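You operate a simulated robot arm through the tools that you are given. There is no shell and no other tool. Be economical: measure what you need, move in short steps, check, and stop when the job is done.

The job below is to be done with a simulated robot arm. You get a single attempt, and the scene is never put back.

Task
Cap the water tank, start the pump unit and open the ballast knob until the cloudy water clears.
Fine: tank cap on before the red switch; shut the ballast knob again; leave the pipe link alone. Where these are worked on the way, their far stop is far enough and under half their travel is too little: ballast knob.
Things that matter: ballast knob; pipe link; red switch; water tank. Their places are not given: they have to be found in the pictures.

It is judged by the outcome, as a careful person would: the job done as asked, and still so three seconds after it is handed in. It fails if anything else is knocked over, pushed out of place, dropped, spilled or broken. Lids that push on must go on centred and level and be pressed home; caps that screw on are set level and turned clockwise until they are tight.

Robot
A 7-joint arm with a two-finger parallel gripper, fixed in place. Base frame: the origin is at the foot of the arm, x ahead of it, y to its left, z up. Readings come in m, degrees, newtons and seconds.
With the tool pointing down near the work surface it reaches from about 0.28 to 0.68 m from the base axis. Its first joint turns from -66.0 to 66.0 degrees. Payload 1.57 kg.
The TCP is the grasp point between the finger pads, 0.03 m short of the fingertips. In the tool frame z runs along the fingers and y along their closing line. Largest opening 0.11 m; finger width 0.024, thickness 0.012; the body of the gripper, 0.048 by 0.112 m, starts 0.078 m behind the TCP.
Orientation is told as [roll, pitch, yaw] about the base's x, y, z axes, in that order, counted from this pose: with the fingers straight down and closing along the base's y, the tool's x points along the base's -x, its y along +y and its z along -z.

Tools
- The arm moves only by the tool send_rows. Its argument "steps" is one flat list of numbers, 6 for each row, row after row: the shift along the tool's x, y, z in units of 200 mm (1.0 is 200 mm), then the turn, a rotation vector about the tool's x, y, z in units of 90 degrees (1.0 is 90 degrees). In form: [tx, ty, tz, rx, ry, rz, tx, ty, tz, rx, ry, rz, ...]. A call has 1 to 8 rows; each row is the pose to reach, as a shift and turn from the pose commanded when the call began, along the tool's axes at that moment. "gripper" is the finger opening in m, from 0 to 0.11, set as the call begins (left out, the last holds). A call with a number of a shift or a turn outside -1 to 1 is refused whole. Rows are played at 5 a second. More than 0.05 m and 8.6 degrees between two rows, or a gripper value outside its range, and nothing of the call is played. A pose out of reach is approached as far as the arm can. The call stops where the force on the tool passes 90 N (or 10 N more than at its start, if that is more) or the arm is blocked; 0.2 s more then pass. The fingers move at their own pace (about 0.108 m/s each) and stop on an object; they squeeze with about 40 N. The grip force told is the motor's: it shows also when the fingers shut on nothing. Time passes only in rows, and 0.2 s behind the last, so rows that repeat a pose let the fingers close. The reply holds the time, the measured pose of the TCP, the force on the tool along the base axes, the opening and the grip force, in the units named above and with some noise, with the torque about the TCP (base axes, N m) and any sound that the robot's microphone picked up.
- Cameras (640 x 400 px; columns grow to the right, rows downward): "scene" is fixed at [0.1576, -0.3878, 1.3965]; the picture's right is [0.83, -0.56, 0.00], its down [-0.35, -0.53, -0.77] and it looks along [0.43, 0.64, -0.64] (base axes); focal length 315 px, centre (320, 200). "wrist" rides on the gripper at [0.07, 0.016, -0.141] in the tool frame; the picture's right is [-0.23, 0.97, 0.00], its down [-0.85, -0.20, -0.48] and it looks along [-0.47, -0.11, 0.88] (tool axes); focal length 222 px, centre (320, 200).
- get_image(camera): a new picture of that camera. It takes no simulated time.
- locate(camera, pixels): for up to 12 pixels [column, row] of the newest picture of that camera ("zoom" is the newest enlarged one), the place [x, y, z] in the base frame of the surface seen there, good to about 0.003 m. It takes no simulated time.
- close_up(camera, box): a new picture of the part [left, top, right, bottom] of that camera's present view, enlarged. It takes no simulated time.
- finish_job(): hands the job in; it is judged then, once.

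Go step by step. Measure first, check grasps and placings, and put right what went wrong. The budget is 80 turns and 34 pictures, counting those below and the enlarged ones. Unless the task says otherwise, let go and move clear before handing in, and close with one line.

The tools are called as a command line: name --argument value ..., lists and objects as JSON in quotes. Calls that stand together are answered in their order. send_rows: Moves the arm, as the interface text tells. Its arguments: {"type":"object","properties":{"steps":{"type":"array","items":{"type":"number"}},"gripper":{"type":"number"}},"required":["steps"]} The other tools are called the same way: get_image (camera) takes a picture; locate (camera, pixels) gives the place of the surface under pixels of a picture; close_up (camera, box) takes an enlarged picture of a part of a camera's view; finish_job () hands the job in.

At the start:

```text
clock: 0.0
tcp_pos: [0.386, 0.2336, 1.0024]
tcp_rot: [0.1, 0.0, 0.0]
force: [0.1, -0.9, 0.2]
ft_torque: [-0.03, -0.01, 0.01]
grip_width: 0.11
finger_force: 0.0
```

scene: 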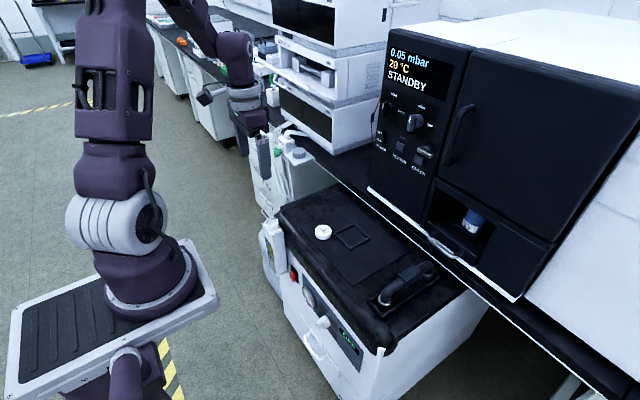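
wrist: 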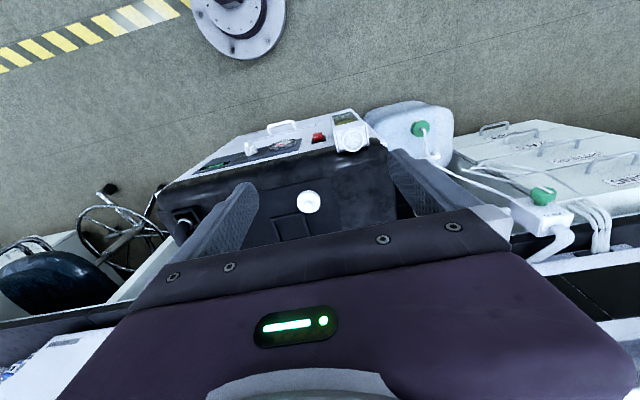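

The scene shows a low pump cart with a white cap at (323,232) on its top, a red switch near (293,272), a knob near (323,322) and a bottle at (272,240). I'll enlarge these areas.

close_up --camera "scene" --box '[240, 180, 400, 280]'

close_up --camera "scene" --box '[270, 250, 430, 350]'

close_up --camera "wrist" --box '[160, 90, 480, 290]'

```text
4.00 times, centred on (320, 230) of scene
```

zoom: 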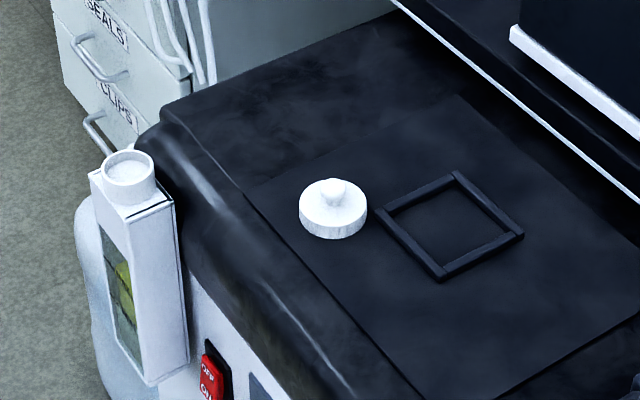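

```text
4.00 times, centred on (350, 300) of scene
```

zoom: 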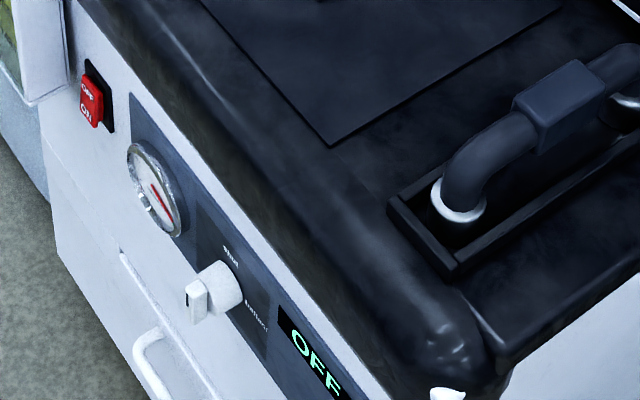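

```text
2.00 times, centred on (320, 190) of wrist
```

zoom: 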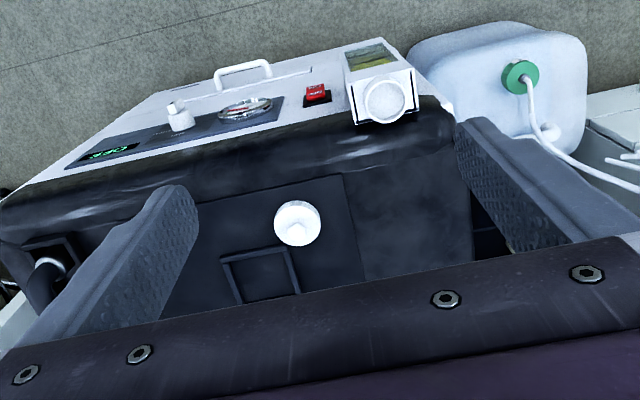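

The cap sits on the cart top at scene (323,230), the tank's open neck is at (272,222), the red switch at (293,275) and the ballast knob at (322,322). I'll locate them.

locate --camera "scene" --pixels '[[323.2, 226.5], [323.2, 231], [323, 237], [330.5, 233], [272.3, 223], [266, 222], [278, 223], [272.5, 218.2], [272.3, 229], [340, 225], [300, 250], [360, 260]]'

locate --camera "scene" --pixels '[[292.5, 273], [293.2, 279], [291.5, 269], [297.5, 276], [319, 325], [325, 321], [326.5, 326], [317, 322], [330, 331], [310, 300], [345, 340], [280, 235]]'

locate --camera "zoom" --pixels '[[297, 223], [276, 222], [319, 222], [384, 101], [364, 101], [404, 101], [384, 120], [384, 84], [173, 105], [180, 122], [317, 92], [297, 245]]'

```text
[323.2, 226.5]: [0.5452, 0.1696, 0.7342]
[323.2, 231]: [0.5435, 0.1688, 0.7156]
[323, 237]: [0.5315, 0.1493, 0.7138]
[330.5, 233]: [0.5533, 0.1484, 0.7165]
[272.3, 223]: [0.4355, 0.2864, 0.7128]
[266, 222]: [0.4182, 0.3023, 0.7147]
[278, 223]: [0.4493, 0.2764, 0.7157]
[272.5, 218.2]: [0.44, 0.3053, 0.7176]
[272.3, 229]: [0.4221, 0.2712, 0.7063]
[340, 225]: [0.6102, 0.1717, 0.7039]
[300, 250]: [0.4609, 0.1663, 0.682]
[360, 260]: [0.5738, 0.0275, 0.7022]
```

```text
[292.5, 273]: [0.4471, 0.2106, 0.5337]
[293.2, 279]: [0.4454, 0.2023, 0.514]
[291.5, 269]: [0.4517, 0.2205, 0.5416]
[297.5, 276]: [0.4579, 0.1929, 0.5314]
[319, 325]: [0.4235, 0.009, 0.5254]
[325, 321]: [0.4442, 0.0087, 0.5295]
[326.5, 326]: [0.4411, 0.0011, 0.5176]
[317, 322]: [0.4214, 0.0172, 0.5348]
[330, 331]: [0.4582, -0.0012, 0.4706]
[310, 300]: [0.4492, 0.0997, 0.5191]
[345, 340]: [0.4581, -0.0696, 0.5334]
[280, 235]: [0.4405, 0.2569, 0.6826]
```

```text
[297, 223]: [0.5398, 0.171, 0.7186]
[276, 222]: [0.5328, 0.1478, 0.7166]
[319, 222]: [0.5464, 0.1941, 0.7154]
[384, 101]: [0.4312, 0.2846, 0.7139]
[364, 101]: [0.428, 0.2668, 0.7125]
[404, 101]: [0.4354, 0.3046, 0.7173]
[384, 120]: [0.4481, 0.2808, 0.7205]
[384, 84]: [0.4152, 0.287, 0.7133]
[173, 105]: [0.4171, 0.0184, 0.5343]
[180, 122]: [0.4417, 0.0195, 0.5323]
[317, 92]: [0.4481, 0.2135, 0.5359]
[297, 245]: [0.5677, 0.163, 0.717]
```

The cap is at about (0.543, 0.170), 0.048 m wide, with its top at z 0.7165. The neck is at about (0.432, 0.286) with its rim at z 0.717. I'll move above the cap and look closer.

send_rows --steps '[-0.13, -0.053, 0.11, 0, 0, 0, -0.26, -0.106, 0.22, 0, 0, 0, -0.39, -0.159, 0.33, 0, 0, 0, -0.52, -0.212, 0.44, 0, 0, 0, -0.65, -0.265, 0.55, 0, 0, 0, -0.785, -0.318, 0.66, 0, 0, 0, -0.785, -0.318, 0.66, 0, 0, 0]'

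get_image --camera "wrist"

close_up --camera "scene" --box '[256, 205, 304, 235]'

```text
clock: 1.6
tcp_pos: [0.5442, 0.169, 0.8717]
tcp_rot: [0.0, 0.0, 0.0]
force: [0.4, -0.6, -1.4]
ft_torque: [0.03, 0.0, 0.0]
grip_width: 0.11
finger_force: 0.1
```

```text
28 pictures are left
```

wrist: 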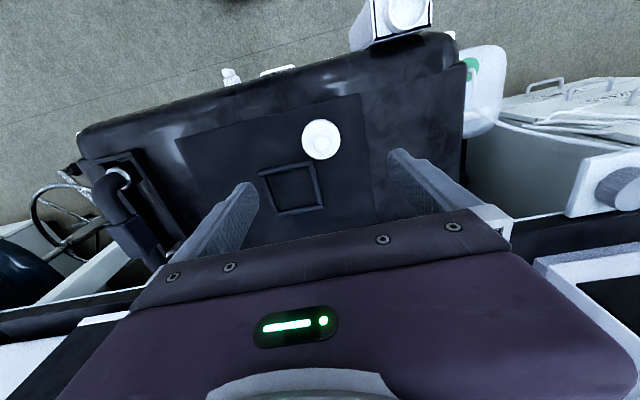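

```text
13.33 times, centred on (280, 220) of scene
```

zoom: 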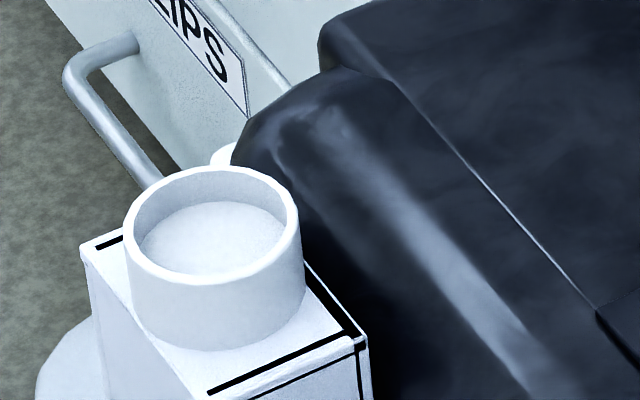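

The neck is a plain tube with no thread, so the cap most likely pushes on. I'll locate the rim precisely, then the cap and frame.

locate --camera "zoom" --pixels '[[127, 238], [299, 223], [222, 170], [205, 281], [140, 185], [285, 268], [205, 315], [212, 347], [230, 240], [277, 184], [150, 272]]'

close_up --camera "wrist" --box '[240, 90, 400, 190]'

```text
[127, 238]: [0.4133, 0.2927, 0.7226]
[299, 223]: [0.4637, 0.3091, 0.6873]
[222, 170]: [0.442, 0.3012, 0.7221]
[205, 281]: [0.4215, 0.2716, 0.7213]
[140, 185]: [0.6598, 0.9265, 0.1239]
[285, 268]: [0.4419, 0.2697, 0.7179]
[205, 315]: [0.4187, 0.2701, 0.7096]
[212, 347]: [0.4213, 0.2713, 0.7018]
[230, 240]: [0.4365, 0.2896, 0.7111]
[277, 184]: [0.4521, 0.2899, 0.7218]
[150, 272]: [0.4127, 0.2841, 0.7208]
```

```text
4.00 times, centred on (320, 140) of wrist
```

zoom: 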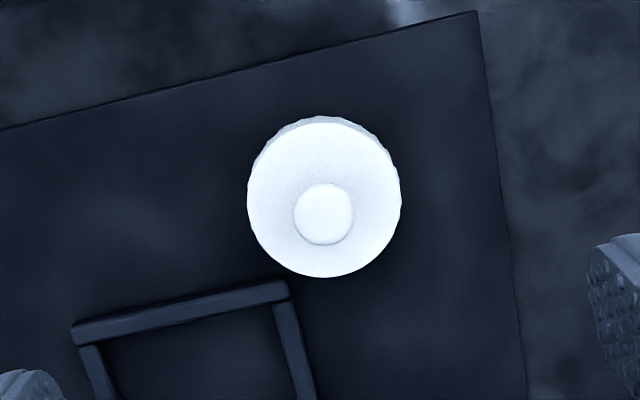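

The rim centre is about (0.4325, 0.2856), outer radius 0.0195, top z 0.722. Next I'll measure the cap edges, handle and frame in the zoomed wrist picture.

locate --camera "zoom" --pixels '[[251, 195], [396, 195], [323, 272], [323, 128], [323, 212], [298, 215], [350, 215], [323, 240], [280, 290], [450, 200], [295, 350], [200, 200]]'

```text
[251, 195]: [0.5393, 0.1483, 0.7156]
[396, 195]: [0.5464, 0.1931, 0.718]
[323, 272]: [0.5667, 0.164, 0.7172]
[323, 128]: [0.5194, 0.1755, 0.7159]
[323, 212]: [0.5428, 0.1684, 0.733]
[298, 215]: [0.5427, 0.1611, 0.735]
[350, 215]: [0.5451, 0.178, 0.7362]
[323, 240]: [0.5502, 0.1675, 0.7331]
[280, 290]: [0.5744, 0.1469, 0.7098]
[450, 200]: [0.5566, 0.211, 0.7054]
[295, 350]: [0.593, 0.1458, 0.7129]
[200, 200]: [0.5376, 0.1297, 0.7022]
```

The cap is centred at (0.543, 0.170) with radius 0.0237, and its knob tops out at z 0.735. I'll descend with the fingers at 0.075 m to just above the surface.

send_rows --steps '[0, 0, 0.15, 0, 0, 0, 0, 0, 0.3, 0, 0, 0, 0, 0, 0.45, 0, 0, 0, 0, 0, 0.55, 0, 0, 0, 0, 0, 0.62, 0, 0, 0, 0, 0, 0.66, 0, 0, 0, 0, 0, 0.66, 0, 0, 0]' --gripper 0.075

get_image --camera "wrist"

```text
clock: 3.2
tcp_pos: [0.5431, 0.1683, 0.74]
tcp_rot: [0.0, 0.0, -0.1]
force: [-1.5, 0.2, 0.9]
ft_torque: [0.04, -0.02, -0.01]
grip_width: 0.0752
finger_force: 0.1
```

```text
25 pictures are left
```

wrist: 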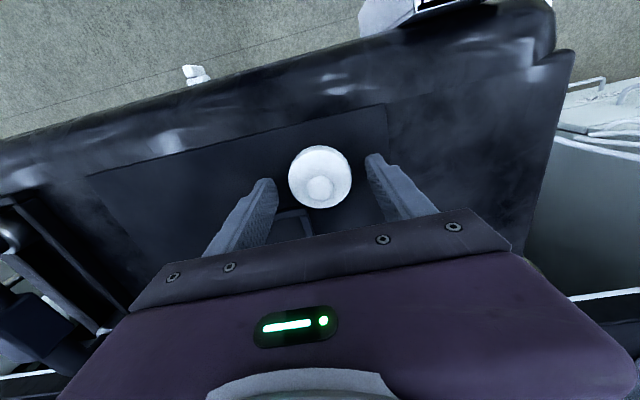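

The cap lies between the open fingers and the tips are at about z 0.710. I'll go 4 mm lower and close.

send_rows --steps '[0, 0, 0.02, 0, 0, 0]'

send_rows --steps '[0, 0, 0, 0, 0, 0, 0, 0, 0, 0, 0, 0, 0, 0, 0, 0, 0, 0]' --gripper 0.03

```text
clock: 3.6
tcp_pos: [0.5424, 0.1708, 0.7342]
tcp_rot: [0.0, 0.0, 0.0]
force: [0.1, -0.6, -0.1]
ft_torque: [-0.01, 0.0, -0.05]
grip_width: 0.075
finger_force: 0.1
```

```text
clock: 4.4
tcp_pos: [0.5446, 0.1705, 0.7352]
tcp_rot: [0.1, 0.0, 0.0]
force: [-0.8, 0.0, 1.1]
ft_torque: [0.02, 0.0, -0.05]
grip_width: 0.0491
finger_force: 39.6
```

The fingers stopped on the cap at 0.049 m with 40 N. I'll lift 0.06 m and check the cap in the wrist view.

send_rows --steps '[0, 0, -0.1, 0, 0, 0, 0, 0, -0.2, 0, 0, 0, 0, 0, -0.3, 0, 0, 0, 0, 0, -0.3, 0, 0, 0]'

close_up --camera "wrist" --box '[240, 110, 400, 210]'

close_up --camera "scene" --box '[264, 150, 376, 220]'

```text
clock: 5.4
tcp_pos: [0.5456, 0.1694, 0.7979]
tcp_rot: [0.0, 0.0, -0.2]
force: [-0.5, -0.8, -0.1]
ft_torque: [-0.06, 0.02, 0.0]
grip_width: 0.0492
finger_force: 39.6
```

```text
4.00 times, centred on (320, 160) of wrist
```

zoom: 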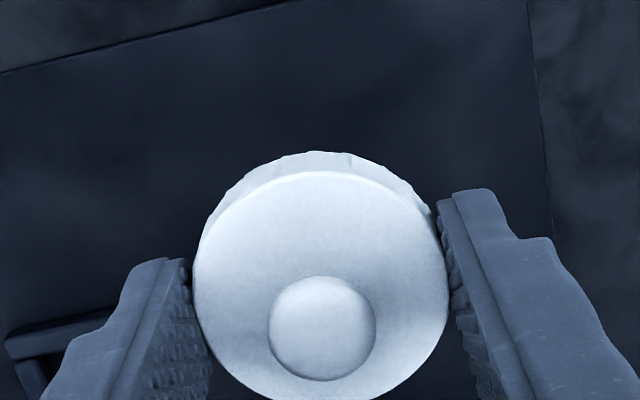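

```text
5.71 times, centred on (320, 185) of scene
```

zoom: 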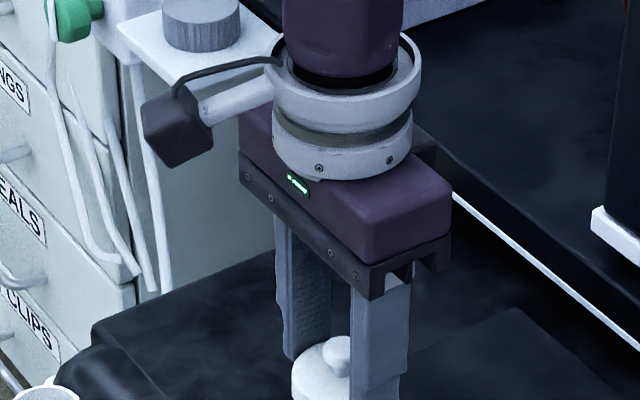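

The cap is held level between the fingers. I'll carry it at this height to above the neck, then measure the alignment.

send_rows --steps '[0.11, 0.116, 0, 0, 0, 0, 0.22, 0.231, 0, 0, 0, 0, 0.331, 0.347, 0, 0, 0, 0, 0.442, 0.462, 0, 0, 0, 0, 0.5525, 0.578, 0, 0, 0, 0, 0.5525, 0.578, 0, 0, 0, 0, 0.5525, 0.578, 0, 0, 0, 0]'

get_image --camera "wrist"

close_up --camera "scene" --box '[232, 180, 312, 230]'

```text
clock: 7.0
tcp_pos: [0.4337, 0.2847, 0.7959]
tcp_rot: [0.0, 0.1, -0.1]
force: [-0.8, 0.0, -0.3]
ft_torque: [0.03, 0.0, 0.0]
grip_width: 0.0492
finger_force: 40.1
```

```text
22 pictures are left
```

wrist: 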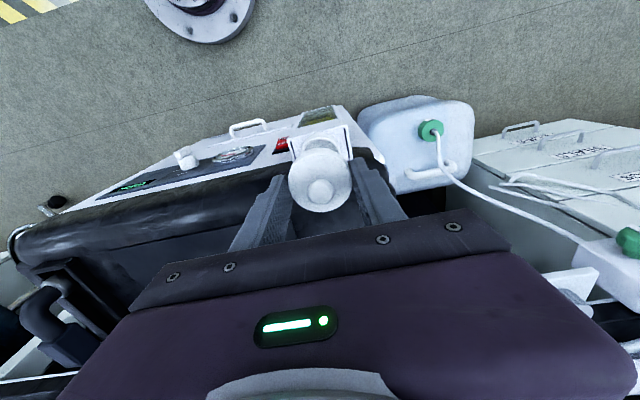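

```text
8.00 times, centred on (272, 205) of scene
```

zoom: 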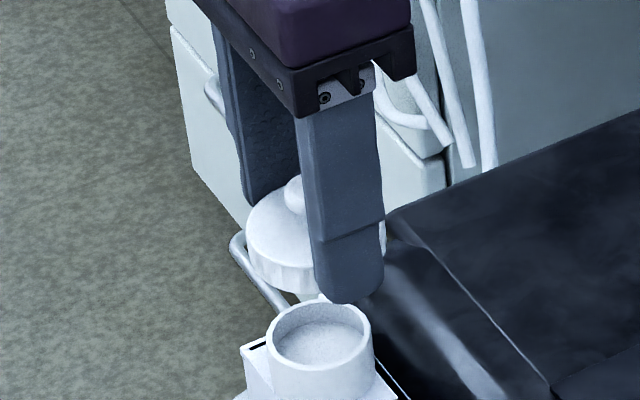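

locate --camera "wrist" --pixels '[[320, 190], [320, 209], [291, 186], [349, 184], [320, 162], [316, 172], [304, 170], [338, 172]]'

locate --camera "zoom" --pixels '[[268, 345], [369, 338], [325, 302], [315, 370], [282, 365], [355, 310], [366, 360], [320, 340], [270, 335], [290, 312]]'

```text
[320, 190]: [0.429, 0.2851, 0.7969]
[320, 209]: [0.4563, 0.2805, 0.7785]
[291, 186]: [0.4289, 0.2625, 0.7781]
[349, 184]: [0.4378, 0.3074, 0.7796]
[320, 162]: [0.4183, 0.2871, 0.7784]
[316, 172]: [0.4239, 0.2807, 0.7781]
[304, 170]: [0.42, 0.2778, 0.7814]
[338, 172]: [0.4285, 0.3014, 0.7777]
```

```text
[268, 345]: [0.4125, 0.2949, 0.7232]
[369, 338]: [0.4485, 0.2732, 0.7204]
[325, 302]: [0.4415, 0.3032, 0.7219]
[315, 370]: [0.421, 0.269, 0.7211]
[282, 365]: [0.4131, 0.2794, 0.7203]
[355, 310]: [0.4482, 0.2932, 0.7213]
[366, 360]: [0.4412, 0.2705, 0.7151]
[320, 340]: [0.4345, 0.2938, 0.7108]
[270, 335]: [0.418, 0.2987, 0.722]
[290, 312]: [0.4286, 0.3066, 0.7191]
```

Cap centre (0.4326, 0.285) and rim centre (about 0.4315, 0.286) agree within about 1 mm. I'll trim that and lower to just at the rim.

send_rows --steps '[0.004, 0.003, 0.05, 0, 0, 0, 0.004, 0.003, 0.1, 0, 0, 0, 0.004, 0.003, 0.15, 0, 0, 0, 0.004, 0.003, 0.18, 0, 0, 0, 0.004, 0.003, 0.2, 0, 0, 0, 0.004, 0.003, 0.21, 0, 0, 0, 0.004, 0.003, 0.22, 0, 0, 0]'

```text
clock: 8.6
tcp_pos: [0.432, 0.2871, 0.7492]
tcp_rot: [-0.1, 0.1, -0.1]
force: [-2.4, 1.0, 1.8]
ft_torque: [0.03, 0.18, 0.01]
grip_width: 0.049
finger_force: 39.9
```

The cap's bottom is now at about z 0.717, below the rim, with almost no force, so it is sliding over the neck. I'll continue slowly.

send_rows --steps '[0, 0, 0.005, 0, 0, 0, 0, 0, 0.01, 0, 0, 0, 0, 0, 0.015, 0, 0, 0, 0, 0, 0.02, 0, 0, 0]'

```text
clock: 9.6
tcp_pos: [0.4311, 0.2859, 0.7457]
tcp_rot: [0.0, -0.1, 0.1]
force: [-4.4, 1.2, 2.0]
ft_torque: [0.04, 0.13, 0.04]
grip_width: 0.0492
finger_force: 40.3
```

A small sideways force of −4 N in x shows the cap wants to move a little toward −x. I'll shift 0.8 mm that way and go on down.

send_rows --steps '[0.004, 0, 0, 0, 0, 0, 0.004, 0, 0.005, 0, 0, 0, 0.004, 0, 0.01, 0, 0, 0, 0.004, 0, 0.015, 0, 0, 0, 0.004, 0, 0.02, 0, 0, 0]'

```text
clock: 10.8
tcp_pos: [0.4302, 0.2865, 0.7425]
tcp_rot: [0.0, 0.1, 0.1]
force: [-7.7, -0.1, 15.8]
ft_torque: [0.01, 0.15, -0.04]
grip_width: 0.0493
finger_force: 39.9
heard: snap
```

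I heard a snap with 16 N upward. I'll look at the cap before pressing further.

close_up --camera "scene" --box '[232, 190, 312, 240]'

get_image --camera "wrist"

locate --camera "wrist" --pixels '[[320, 190], [320, 209], [291, 186], [349, 184], [320, 162], [304, 170], [338, 172]]'

```text
8.00 times, centred on (272, 215) of scene
```

zoom: 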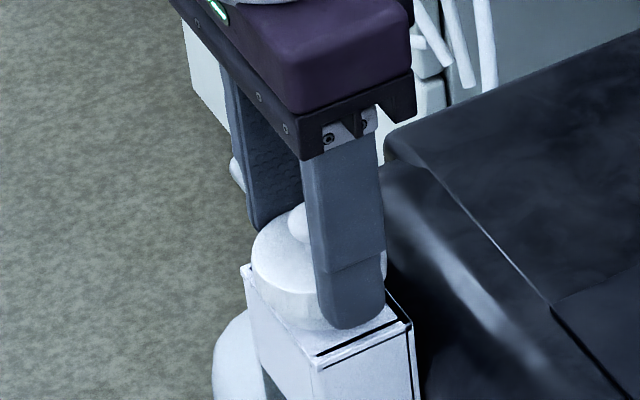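

```text
19 pictures are left
```

wrist: 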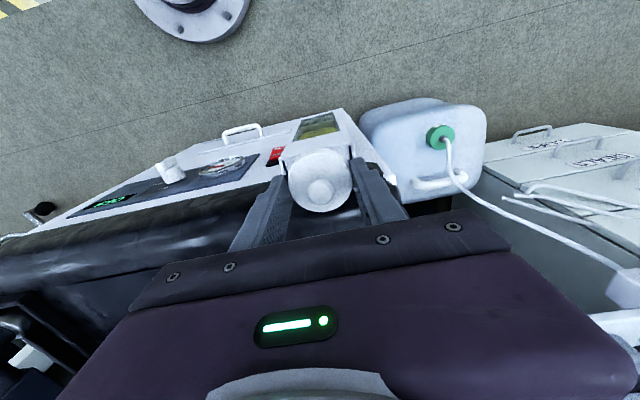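

```text
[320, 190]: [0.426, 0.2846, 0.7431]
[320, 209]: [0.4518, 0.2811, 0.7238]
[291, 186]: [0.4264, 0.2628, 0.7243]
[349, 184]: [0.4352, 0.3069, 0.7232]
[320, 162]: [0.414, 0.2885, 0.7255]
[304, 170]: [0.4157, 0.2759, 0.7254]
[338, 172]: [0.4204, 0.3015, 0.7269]
```

The cap is on, level, with its top at z 0.724. The snap fits a push-on cap going home. I'll press a little more to confirm it is at its stop.

send_rows --steps '[-0.003, 0, 0.005, 0, 0, 0, -0.003, 0, 0.01, 0, 0, 0, -0.003, 0, 0.01, 0, 0, 0]'

```text
clock: 11.6
tcp_pos: [0.431, 0.2865, 0.7402]
tcp_rot: [0.1, -0.1, 0.0]
force: [-18.0, 8.7, 40.5]
ft_torque: [0.28, 0.39, 0.07]
grip_width: 0.0493
finger_force: 40.1
```

It resists with 40 N, so it is home. I'll ease off, let go and rise.

send_rows --steps '[0.004, 0, -0.01, 0, 0, 0, 0.004, 0, -0.01, 0, 0, 0]'

send_rows --steps '[0, 0, 0, 0, 0, 0, 0, 0, 0, 0, 0, 0]' --gripper 0.07

send_rows --steps '[0, 0, -0.1, 0, 0, 0, 0, 0, -0.3, 0, 0, 0, 0, 0, -0.5, 0, 0, 0, 0, 0, -0.7, 0, 0, 0, 0, 0, -0.7, 0, 0, 0]'

get_image --camera "wrist"

close_up --camera "scene" --box '[248, 205, 344, 265]'

```text
clock: 12.2
tcp_pos: [0.4317, 0.2853, 0.7407]
tcp_rot: [0.0, 0.0, -0.1]
force: [1.9, 13.0, -5.0]
ft_torque: [0.23, -0.03, -0.03]
grip_width: 0.0493
finger_force: 40.0
heard: snap
```

```text
clock: 12.8
tcp_pos: [0.43, 0.2839, 0.7424]
tcp_rot: [0.0, 0.0, -0.1]
force: [-0.2, -0.4, -0.2]
ft_torque: [0.0, 0.03, -0.01]
grip_width: 0.0698
finger_force: 0.0
heard: snap
```

```text
clock: 14.0
tcp_pos: [0.4254, 0.2862, 0.8822]
tcp_rot: [0.0, 0.0, -0.1]
force: [0.7, -0.3, -0.4]
ft_torque: [0.02, 0.03, -0.03]
grip_width: 0.0699
finger_force: 0.0
```

```text
18 pictures are left
```

wrist: 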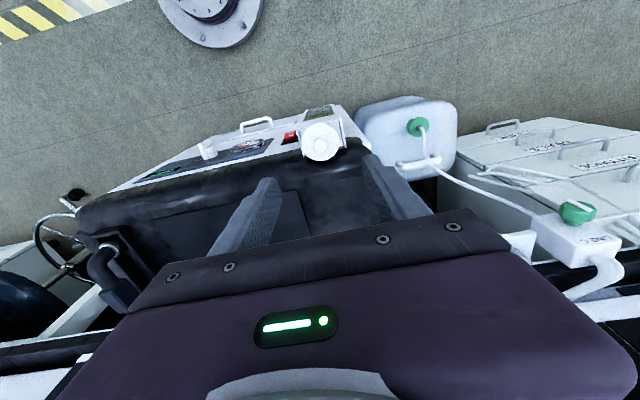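

```text
6.67 times, centred on (296, 235) of scene
```

zoom: 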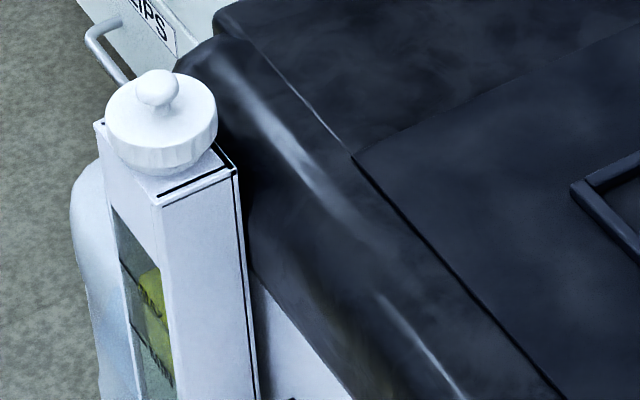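

There were extra snaps while easing off and opening, so I must check the cap's height and level.

locate --camera "zoom" --pixels '[[115, 110], [210, 112], [160, 138], [175, 82], [157, 80], [120, 130], [205, 135], [165, 165], [155, 172]]'

locate --camera "wrist" --pixels '[[302, 142], [338, 142], [321, 157], [320, 124], [321, 141]]'

```text
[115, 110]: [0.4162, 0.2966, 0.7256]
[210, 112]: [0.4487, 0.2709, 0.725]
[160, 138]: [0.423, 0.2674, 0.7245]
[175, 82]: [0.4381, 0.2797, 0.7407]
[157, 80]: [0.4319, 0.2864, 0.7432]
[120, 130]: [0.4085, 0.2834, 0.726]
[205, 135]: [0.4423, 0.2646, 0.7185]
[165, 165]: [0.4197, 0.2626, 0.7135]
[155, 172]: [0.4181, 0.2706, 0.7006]
```

```text
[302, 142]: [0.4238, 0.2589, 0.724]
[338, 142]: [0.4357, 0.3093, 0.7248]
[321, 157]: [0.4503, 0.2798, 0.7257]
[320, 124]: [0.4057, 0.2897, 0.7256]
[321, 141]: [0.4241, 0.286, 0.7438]
```

The cap is level and centred with its top at 0.725, though it may have popped up a little when I eased off. I'll close the fingers and press straight down on its knob.

send_rows --steps '[0, -0.004, 0.1, 0, 0, 0, 0, -0.004, 0.25, 0, 0, 0, 0, -0.004, 0.4, 0, 0, 0, 0, -0.004, 0.48, 0, 0, 0, 0, -0.004, 0.52, 0, 0, 0, 0, -0.004, 0.535, 0, 0, 0, 0, -0.004, 0.545, 0, 0, 0, 0, -0.004, 0.55, 0, 0, 0]' --gripper 0

```text
clock: 15.8
tcp_pos: [0.4297, 0.2845, 0.7714]
tcp_rot: [0.0, 0.0, -0.1]
force: [-2.3, -3.6, 17.5]
ft_torque: [-0.11, 0.02, 0.06]
grip_width: 0.0
finger_force: 21.0
```

send_rows --steps '[0, 0, 0.005, 0, 0, 0, 0, 0, 0.01, 0, 0, 0, 0, 0, 0.015, 0, 0, 0, 0, 0, 0.02, 0, 0, 0]'

```text
clock: 16.7
tcp_pos: [0.4304, 0.2848, 0.7724]
tcp_rot: [0.0, 0.2, -0.1]
force: [-9.4, -6.8, 27.5]
ft_torque: [-0.2, 0.24, -0.02]
grip_width: 0.0001
finger_force: 21.1
stopped in row 4: the force on the tool passed its limit at 92 N (the readings are from after the stop); the commanded pose is now the measured one
```

It took 92 N with no movement and no new snap, so the cap is seated at its stop. I'll rise and check.

send_rows --steps '[0, 0, -0.05, 0, 0, 0, 0, 0, -0.25, 0, 0, 0, 0, 0, -0.5, 0, 0, 0, 0, 0, -0.5, 0, 0, 0]'

close_up --camera "scene" --box '[248, 205, 344, 265]'

locate --camera "zoom" --pixels '[[115, 110], [210, 112], [160, 138], [157, 80], [120, 130]]'

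```text
clock: 17.7
tcp_pos: [0.4298, 0.2847, 0.8703]
tcp_rot: [0.1, 0.2, -0.1]
force: [0.5, 0.3, -0.2]
ft_torque: [0.0, -0.01, 0.02]
grip_width: 0.0
finger_force: 22.1
```

```text
6.67 times, centred on (296, 235) of scene
```

zoom: 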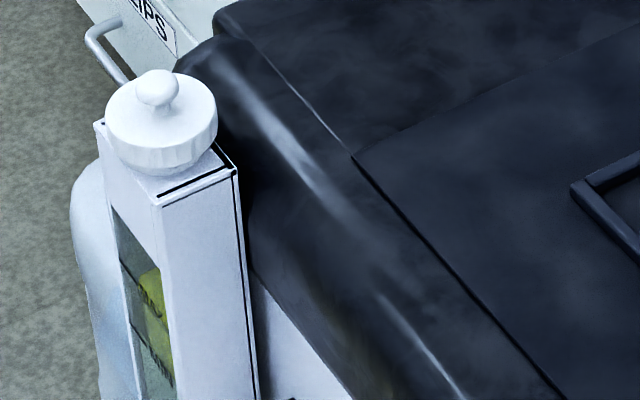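

```text
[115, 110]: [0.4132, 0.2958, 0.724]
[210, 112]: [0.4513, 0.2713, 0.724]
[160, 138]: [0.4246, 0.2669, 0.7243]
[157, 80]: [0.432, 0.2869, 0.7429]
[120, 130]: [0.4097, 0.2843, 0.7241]
```

The cap is seated and level, with its top at 0.724. Now I'll look closely at the red switch and the knob, since both are on the cart's front face.

close_up --camera "scene" --box '[276, 258, 324, 288]'

locate --camera "zoom" --pixels '[[205, 180], [215, 220], [225, 270], [240, 200], [260, 260], [190, 160], [195, 235], [290, 270], [60, 200]]'

close_up --camera "scene" --box '[300, 305, 348, 335]'

locate --camera "zoom" --pixels '[[250, 260], [250, 220], [270, 280], [235, 275], [300, 230], [340, 270], [330, 200], [230, 240], [260, 305], [400, 310], [350, 150], [285, 250]]'

```text
13.33 times, centred on (300, 273) of scene
```

zoom: 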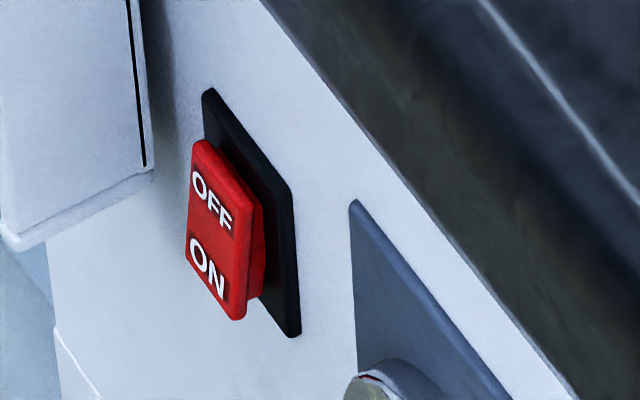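

```text
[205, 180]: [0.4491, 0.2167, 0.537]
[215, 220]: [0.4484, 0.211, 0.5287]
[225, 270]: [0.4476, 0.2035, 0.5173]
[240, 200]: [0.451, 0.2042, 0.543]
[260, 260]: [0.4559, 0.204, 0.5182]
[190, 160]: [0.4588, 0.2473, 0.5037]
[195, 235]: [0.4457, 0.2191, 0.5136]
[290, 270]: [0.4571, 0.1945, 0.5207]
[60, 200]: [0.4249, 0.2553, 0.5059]
```

```text
13.33 times, centred on (324, 320) of scene
```

zoom: 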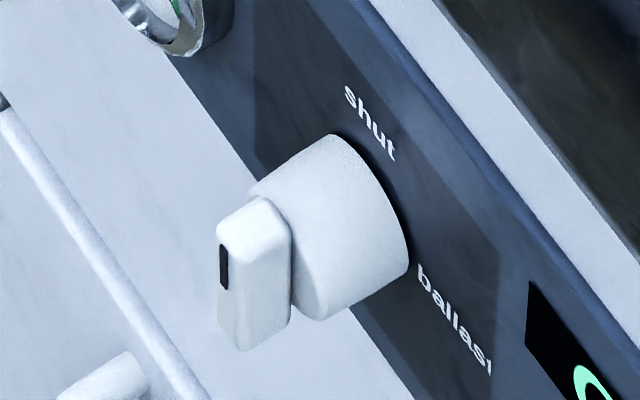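

```text
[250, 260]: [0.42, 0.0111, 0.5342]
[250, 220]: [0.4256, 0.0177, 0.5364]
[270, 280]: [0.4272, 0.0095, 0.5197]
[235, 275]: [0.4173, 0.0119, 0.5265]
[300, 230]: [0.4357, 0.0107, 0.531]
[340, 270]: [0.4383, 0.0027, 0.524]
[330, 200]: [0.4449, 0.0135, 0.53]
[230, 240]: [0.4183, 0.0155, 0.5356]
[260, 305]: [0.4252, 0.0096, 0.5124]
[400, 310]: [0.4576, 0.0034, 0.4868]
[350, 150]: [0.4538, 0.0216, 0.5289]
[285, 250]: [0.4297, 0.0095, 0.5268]
```

The switch rocker is at about (0.448, 0.210) and spans z 0.50–0.545, with ON at its lower end. The ballast knob has a vertical grip bar at (0.42, 0.012, 0.526), pointing at "shut", and "ballast" is clockwise from there. Both need a forward-facing tool, so I'll start turning it horizontal while clear of the cart.

send_rows --steps '[0.03, -0.047, 0, 0, -0.09, 0, 0.06, -0.094, 0, 0, -0.18, 0, 0.09, -0.14, 0, 0, -0.27, 0, 0.125, -0.187, 0, 0, -0.36, 0, 0.156, -0.234, 0, 0, -0.45, 0, 0.187, -0.281, 0, 0, -0.54, 0, 0.22, -0.328, 0, 0, -0.63, 0, 0.25, -0.375, 0, 0, -0.72, 0]'

```text
clock: 19.5
tcp_pos: [0.4274, 0.2612, 0.873]
tcp_rot: [-1.7, -13.3, -0.2]
force: [-0.1, 0.4, -1.1]
ft_torque: [0.01, 0.01, 0.0]
grip_width: 0.0
finger_force: 20.7
out of reach, approached as far as the arm can: row 2, 3, 4, 5, 6, 7, 8
```

The arm can't tilt forward at this height. I'll go lower and nearer the centre line in front of the cart, and try the tilt there.

send_rows --steps '[0.093, -0.11, 0.101, 0, 0, 0, 0.186, -0.22, 0.203, 0, 0, 0, 0.278, -0.33, 0.304, 0, 0, 0, 0.371, -0.44, 0.405, 0, 0, 0, 0.464, -0.55, 0.507, 0, 0, 0, 0.464, -0.55, 0.507, 0, -0.09, 0, 0.464, -0.55, 0.507, 0, -0.18, 0, 0.464, -0.55, 0.507, 0, -0.27, 0]'

```text
clock: 21.3
tcp_pos: [0.362, 0.1457, 0.7572]
tcp_rot: [-2.3, -37.8, 0.9]
force: [-0.5, 0.0, 0.3]
ft_torque: [-0.01, 0.02, 0.01]
grip_width: 0.0
finger_force: 21.3
```

Lower down it tilts freely (−38° now). I'll continue tilting while descending in front of the cart.

send_rows --steps '[0.074, 0.036, 0.06, 0, -0.083, 0, 0.148, 0.071, 0.12, 0, -0.166, 0, 0.222, 0.107, 0.18, 0, -0.249, 0, 0.295, 0.143, 0.24, 0, -0.332, 0, 0.369, 0.179, 0.3, 0, -0.415, 0, 0.443, 0.214, 0.36, 0, -0.498, 0, 0.517, 0.25, 0.42, 0, -0.58, 0, 0.517, 0.25, 0.42, 0, -0.58, 0]'

get_image --camera "scene"

```text
clock: 23.1
tcp_pos: [0.3746, 0.2124, 0.715]
tcp_rot: [-84.5, -88.3, 83.8]
force: [0.0, -0.1, 0.0]
ft_torque: [-0.01, 0.0, -0.02]
grip_width: 0.0
finger_force: 20.8
out of reach, approached as far as the arm can: row 5, 6, 7, 8
```

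```text
13 pictures are left
```

scene: 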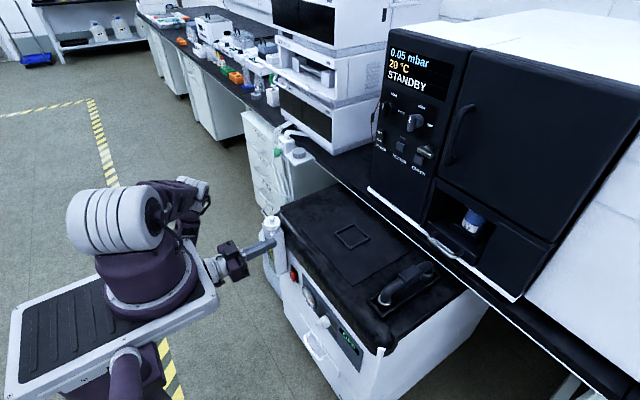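

The tool is now horizontal at (0.375, 0.212, 0.715). I'll go straight down toward the switch height to see how far it reaches.

send_rows --steps '[0.12, 0, 0.02, 0, 0, 0, 0.25, 0, 0.04, 0, 0, 0, 0.4, 0, 0.06, 0, 0, 0, 0.55, 0, 0.08, 0, 0, 0, 0.7, 0, 0.08, 0, 0, 0]'

```text
clock: 24.3
tcp_pos: [0.4123, 0.2242, 0.701]
tcp_rot: [-82.0, -88.4, 81.3]
force: [-0.2, -0.2, -0.8]
ft_torque: [-0.02, 0.02, 0.0]
grip_width: 0.0002
finger_force: 21.1
out of reach, approached as far as the arm can: row 1, 2, 3, 4, 5
```

Fully horizontal doesn't reach lower down. I'll back away, ease the tilt to about 45° and try again from there.

send_rows --steps '[-0.05, 0, -0.1, 0, 0, 0, -0.1, 0, -0.15, 0, 0.085, 0, -0.15, 0, -0.2, 0, 0.17, 0, -0.2, 0, -0.25, 0, 0.255, 0, -0.25, 0, -0.25, 0, 0.34, 0, -0.25, 0, -0.25, 0, 0.42, 0, -0.25, 0, -0.25, 0, 0.5, 0]'

```text
clock: 25.9
tcp_pos: [0.3594, 0.2237, 0.7531]
tcp_rot: [-2.5, -44.7, 1.1]
force: [0.0, 0.0, 0.3]
ft_torque: [-0.02, 0.02, 0.0]
grip_width: 0.0001
finger_force: 21.5
```

Now at −45° tilt and (0.359, 0.224, 0.753). I'll descend straight down toward the switch height.

send_rows --steps '[0.12, -0.012, 0.12, 0, 0, 0, 0.24, -0.024, 0.24, 0, 0, 0, 0.36, -0.036, 0.36, 0, 0, 0, 0.48, -0.048, 0.48, 0, 0, 0, 0.6, -0.06, 0.6, 0, 0, 0, 0.6, -0.06, 0.6, 0, 0, 0]'

```text
clock: 27.3
tcp_pos: [0.3602, 0.2098, 0.584]
tcp_rot: [-2.4, -44.7, 1.1]
force: [0.4, -0.9, 0.2]
ft_torque: [-0.04, 0.0, 0.03]
grip_width: 0.0
finger_force: 21.1
```

It reaches at 45°. The front edge of the closed tips can press the lower (ON) half at z about 0.513. I'll approach to about 18 mm short and look.

send_rows --steps '[0.021, 0, 0.116, 0, 0, 0, 0.041, 0, 0.231, 0, 0, 0, 0.062, 0, 0.347, 0, 0, 0, 0.062, 0, 0.347, 0, 0, 0]'

get_image --camera "wrist"

```text
clock: 28.3
tcp_pos: [0.402, 0.2067, 0.5276]
tcp_rot: [-2.4, -44.8, 1.2]
force: [-0.5, 0.1, -0.3]
ft_torque: [0.0, -0.05, -0.01]
grip_width: 0.0001
finger_force: 21.6
```

```text
12 pictures are left
```

wrist: 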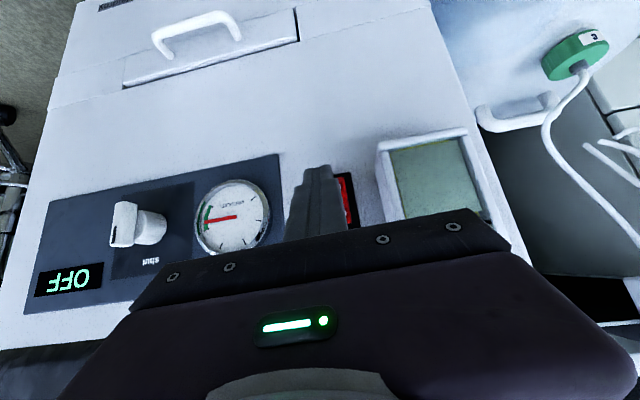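

locate --camera "wrist" --pixels '[[345, 178], [351, 200], [357, 222], [343, 205], [320, 170], [335, 190], [120, 225], [125, 245], [150, 230], [125, 205], [130, 212], [166, 230]]'

close_up --camera "wrist" --box '[80, 150, 400, 350]'

```text
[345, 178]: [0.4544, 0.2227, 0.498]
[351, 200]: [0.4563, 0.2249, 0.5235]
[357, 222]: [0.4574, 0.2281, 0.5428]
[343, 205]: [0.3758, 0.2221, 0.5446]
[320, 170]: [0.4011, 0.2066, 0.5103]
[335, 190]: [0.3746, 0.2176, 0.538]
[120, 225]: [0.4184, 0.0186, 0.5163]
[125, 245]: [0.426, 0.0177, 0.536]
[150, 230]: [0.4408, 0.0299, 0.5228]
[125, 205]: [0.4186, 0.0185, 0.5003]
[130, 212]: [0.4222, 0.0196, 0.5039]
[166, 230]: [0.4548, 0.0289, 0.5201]
```

```text
2.00 times, centred on (240, 250) of wrist
```

zoom: 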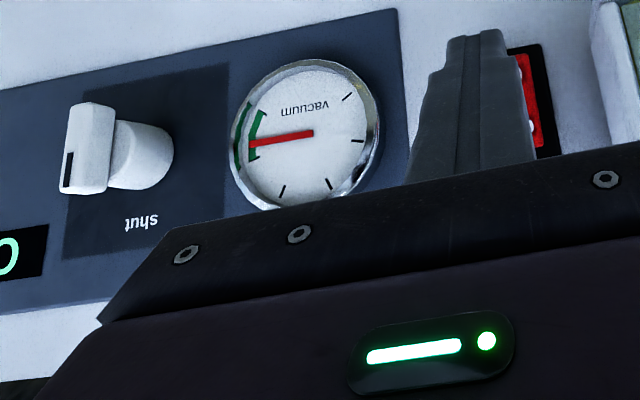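

The tips at (320,165) face the rocker from y 0.207; its centre is about 0.210. I'll shift 3 mm and push forward into the lower half.

send_rows --steps '[-0.018, 0.015, 0.018, 0, 0, 0, -0.036, 0.015, 0.035, 0, 0, 0, -0.053, 0.015, 0.053, 0, 0, 0, -0.064, 0.015, 0.063, 0, 0, 0, -0.071, 0.015, 0.07, 0, 0, 0]'

```text
clock: 29.5
tcp_pos: [0.4186, 0.2078, 0.5259]
tcp_rot: [-2.4, -44.5, 1.1]
force: [-22.1, 0.1, 5.1]
ft_torque: [-0.03, 0.13, 0.05]
grip_width: 0.0
finger_force: 21.3
```

Contact: −22 N in x with the tips on the lower half. I'll push a few millimetres more until the rocker flips.

send_rows --steps '[-0.007, 0, 0.007, 0, 0, 0, -0.014, 0, 0.014, 0, 0, 0, -0.021, 0, 0.021, 0, 0, 0, -0.028, 0, 0.028, 0, 0, 0]'

```text
clock: 30.5
tcp_pos: [0.4182, 0.2075, 0.5216]
tcp_rot: [-2.3, -43.4, 0.8]
force: [-84.5, 4.1, 19.0]
ft_torque: [0.05, 0.58, 0.07]
grip_width: 0.0001
finger_force: 21.5
```

It is stiff at −85 N with no travel at x 0.448. I'll back off and look at the switch and display.

send_rows --steps '[0.06, 0, -0.06, 0, 0, 0, 0.15, 0, -0.15, 0, 0, 0, 0.25, 0, -0.25, 0, 0, 0]'

close_up --camera "scene" --box '[272, 252, 368, 342]'

```text
clock: 31.3
tcp_pos: [0.3604, 0.2106, 0.5326]
tcp_rot: [-2.3, -44.9, 1.0]
force: [-0.2, -0.3, 0.1]
ft_torque: [0.02, 0.01, -0.01]
grip_width: 0.0
finger_force: 21.5
out of reach, approached as far as the arm can: row 1, 2, 3
```

```text
4.44 times, centred on (320, 297) of scene
```

zoom: 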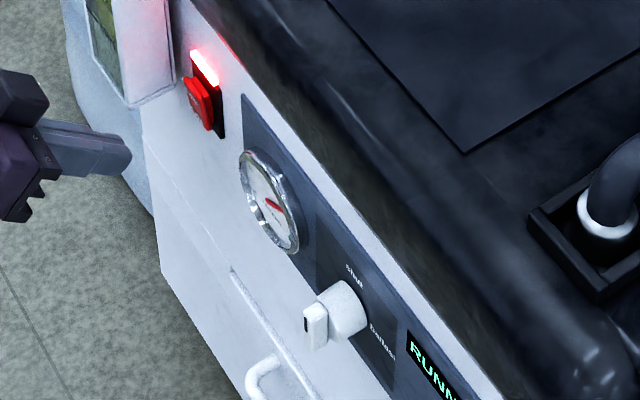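

The display reads RUNNING and the switch is lit, so the pump is on. Next I'll move in front of the ballast knob, level the tool, tilt it a bit flatter to −60° and open the fingers.

send_rows --steps '[0.008, -0.196, -0.01, -0.0035, -0.033, 0.0015, 0.016, -0.392, -0.02, -0.007, -0.067, 0.003, 0.024, -0.588, -0.03, -0.0105, -0.1, 0.0045, 0.032, -0.784, -0.04, -0.014, -0.133, 0.006, 0.04, -0.98, -0.05, -0.0176, -0.167, 0.0077, 0.04, -0.98, -0.05, -0.0176, -0.167, 0.0077]' --gripper 0.04

get_image --camera "wrist"

```text
clock: 32.7
tcp_pos: [0.3756, 0.1, 0.6415]
tcp_rot: [-0.4, -59.9, 0.6]
force: [0.3, 0.3, 0.5]
ft_torque: [-0.01, 0.0, -0.02]
grip_width: 0.0403
finger_force: 0.1
out of reach, approached as far as the arm can: row 1, 2, 3, 4, 5, 6
```

```text
9 pictures are left
```

wrist: 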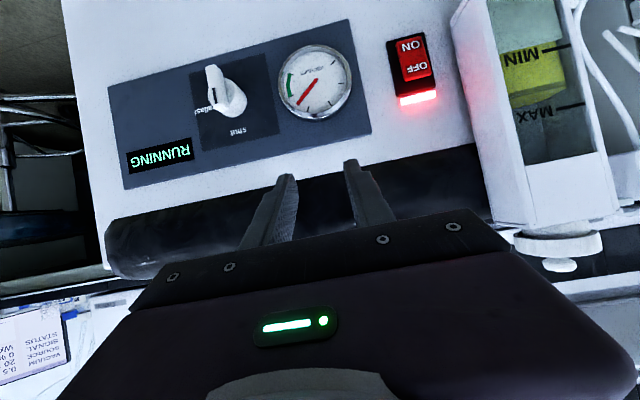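

−60° is out of reach here, but this gives a good frontal view: the knob bar is at (212,88) and the water is yellow-green at (535,80). I'll measure the knob carefully.

close_up --camera "wrist" --box '[184, 50, 264, 150]'

locate --camera "wrist" --pixels '[[207, 68], [208, 80], [210, 92], [212, 104], [216, 70], [220, 88], [223, 106], [232, 92], [246, 100], [225, 118], [205, 90], [238, 132]]'

```text
4.00 times, centred on (224, 100) of wrist
```

zoom: 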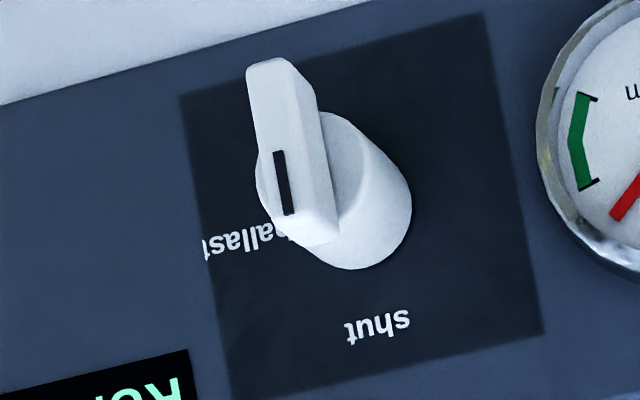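

```text
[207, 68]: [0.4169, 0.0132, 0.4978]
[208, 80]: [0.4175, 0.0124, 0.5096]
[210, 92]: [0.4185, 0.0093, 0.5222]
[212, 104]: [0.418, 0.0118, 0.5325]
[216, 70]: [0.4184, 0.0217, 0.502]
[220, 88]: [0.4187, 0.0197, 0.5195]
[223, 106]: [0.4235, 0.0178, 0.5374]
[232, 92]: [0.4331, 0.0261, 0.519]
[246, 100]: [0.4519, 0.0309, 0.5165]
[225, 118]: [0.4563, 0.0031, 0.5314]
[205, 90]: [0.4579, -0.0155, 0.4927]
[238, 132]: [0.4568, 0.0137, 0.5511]
```

The knob axis is at y 0.015, z 0.519. The bar is 0.011 wide, spans z 0.4975–0.540 and x 0.418–0.43. A wrist twist isn't reachable here, so I'll turn it by pushing the bar's end with the closed fingertips. I'm going to a start point on its +y side with −40° tilt.

send_rows --steps '[0.06, -0.055, 0.017, 0, 0.045, 0, 0.12, -0.11, 0.034, 0, 0.09, 0, 0.18, -0.165, 0.051, 0, 0.135, 0, 0.24, -0.22, 0.068, 0, 0.18, 0, 0.297, -0.275, 0.085, 0, 0.222, 0, 0.297, -0.275, 0.085, 0, 0.222, 0]' --gripper 0

```text
clock: 34.1
tcp_pos: [0.3604, 0.0437, 0.5842]
tcp_rot: [-0.2, -39.8, 0.4]
force: [-0.3, 0.1, 0.5]
ft_torque: [-0.01, 0.07, -0.02]
grip_width: 0.0
finger_force: 20.8
```

send_rows --steps '[-0.012, 0, 0.084, 0, 0, 0, -0.025, 0, 0.168, 0, 0, 0, -0.037, 0, 0.252, 0, 0, 0, -0.037, 0, 0.252, 0, 0, 0]'

close_up --camera "wrist" --box '[200, 100, 360, 200]'

```text
clock: 35.1
tcp_pos: [0.4021, 0.0441, 0.5516]
tcp_rot: [-0.3, -39.9, 0.4]
force: [0.1, 0.3, 0.3]
ft_torque: [0.0, 0.02, -0.01]
grip_width: 0.0
finger_force: 21.3
```

```text
4.00 times, centred on (280, 150) of wrist
```

zoom: 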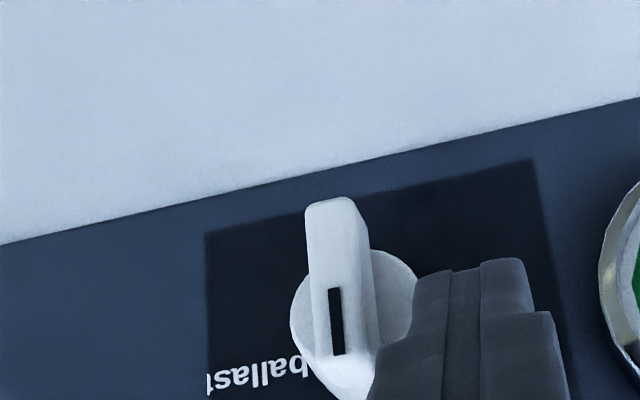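

The fingertips sit beside the bar's upper end on the +y side. I'll sweep toward −y to turn it clockwise.

send_rows --steps '[0.006, -0.03, -0.005, 0, 0, 0, 0.006, -0.06, -0.005, 0, 0, 0, 0.006, -0.09, -0.005, 0, 0, 0, 0.006, -0.12, -0.005, 0, 0, 0, 0.006, -0.15, -0.005, 0, 0, 0, 0.006, -0.18, -0.005, 0, 0, 0]'

```text
clock: 36.5
tcp_pos: [0.4029, 0.0082, 0.5566]
tcp_rot: [-0.3, -39.9, 0.5]
force: [0.4, 0.1, -0.2]
ft_torque: [0.0, -0.02, 0.0]
grip_width: 0.0
finger_force: 21.4
out of reach, approached as far as the arm can: row 4, 5, 6
```

The arm was at the edge of its reach and rose 5 mm during the sweep. I'll check how far the knob turned.

close_up --camera "wrist" --box '[240, 100, 400, 200]'

```text
4.00 times, centred on (320, 150) of wrist
```

zoom: 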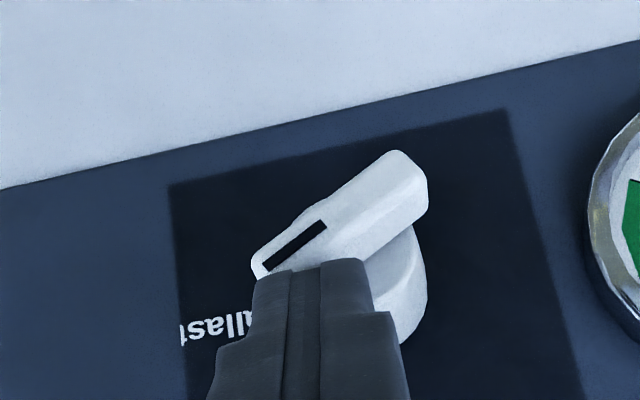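

The bar has turned about 65° clockwise. I'll reduce the tilt to −30° for reach, shift over the bar's −y end and press down.

send_rows --steps '[-0.003, -0.02, 0.002, 0, 0.055, 0, -0.006, -0.06, 0.005, 0, 0.11, 0, -0.006, -0.08, 0.005, 0, 0.11, 0, 0.002, -0.085, 0.014, 0, 0.11, 0, 0.01, -0.085, 0.024, 0, 0.11, 0, 0.018, -0.085, 0.033, 0, 0.11, 0, 0.026, -0.085, 0.043, 0, 0.11, 0]'

```text
clock: 38.1
tcp_pos: [0.4054, -0.0102, 0.5468]
tcp_rot: [-0.4, -30.0, 0.2]
force: [-19.3, 3.7, 61.8]
ft_torque: [0.72, -0.32, 0.23]
grip_width: 0.0
finger_force: 21.7
```

62 N upward means the bar is at its far stop. I'll lift off a little, wait and look at both the knob and the water.

send_rows --steps '[-0.02, 0, -0.04, 0, 0, 0, -0.06, 0, -0.15, 0, 0, 0, -0.06, 0, -0.3, 0, 0, 0, -0.06, 0, -0.3, 0, 0, 0, -0.06, 0, -0.3, 0, 0, 0, -0.06, 0, -0.3, 0, 0, 0, -0.06, 0, -0.3, 0, 0, 0, -0.06, 0, -0.3, 0, 0, 0]'

get_image --camera "wrist"

```text
clock: 39.9
tcp_pos: [0.3849, -0.009, 0.6033]
tcp_rot: [-0.3, -29.9, 0.3]
force: [-0.4, 0.4, 0.1]
ft_torque: [0.0, 0.03, 0.0]
grip_width: 0.0
finger_force: 21.1
```

```text
5 pictures are left
```

wrist: 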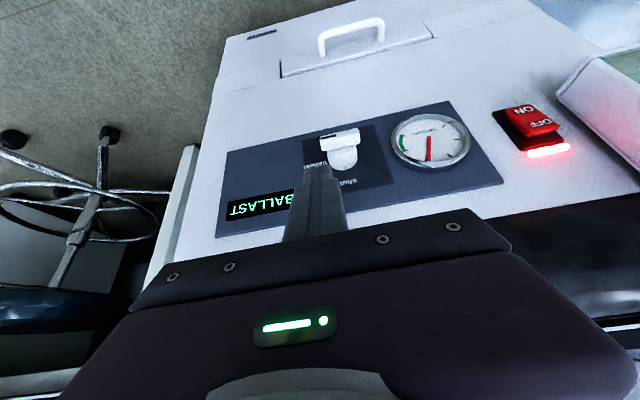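

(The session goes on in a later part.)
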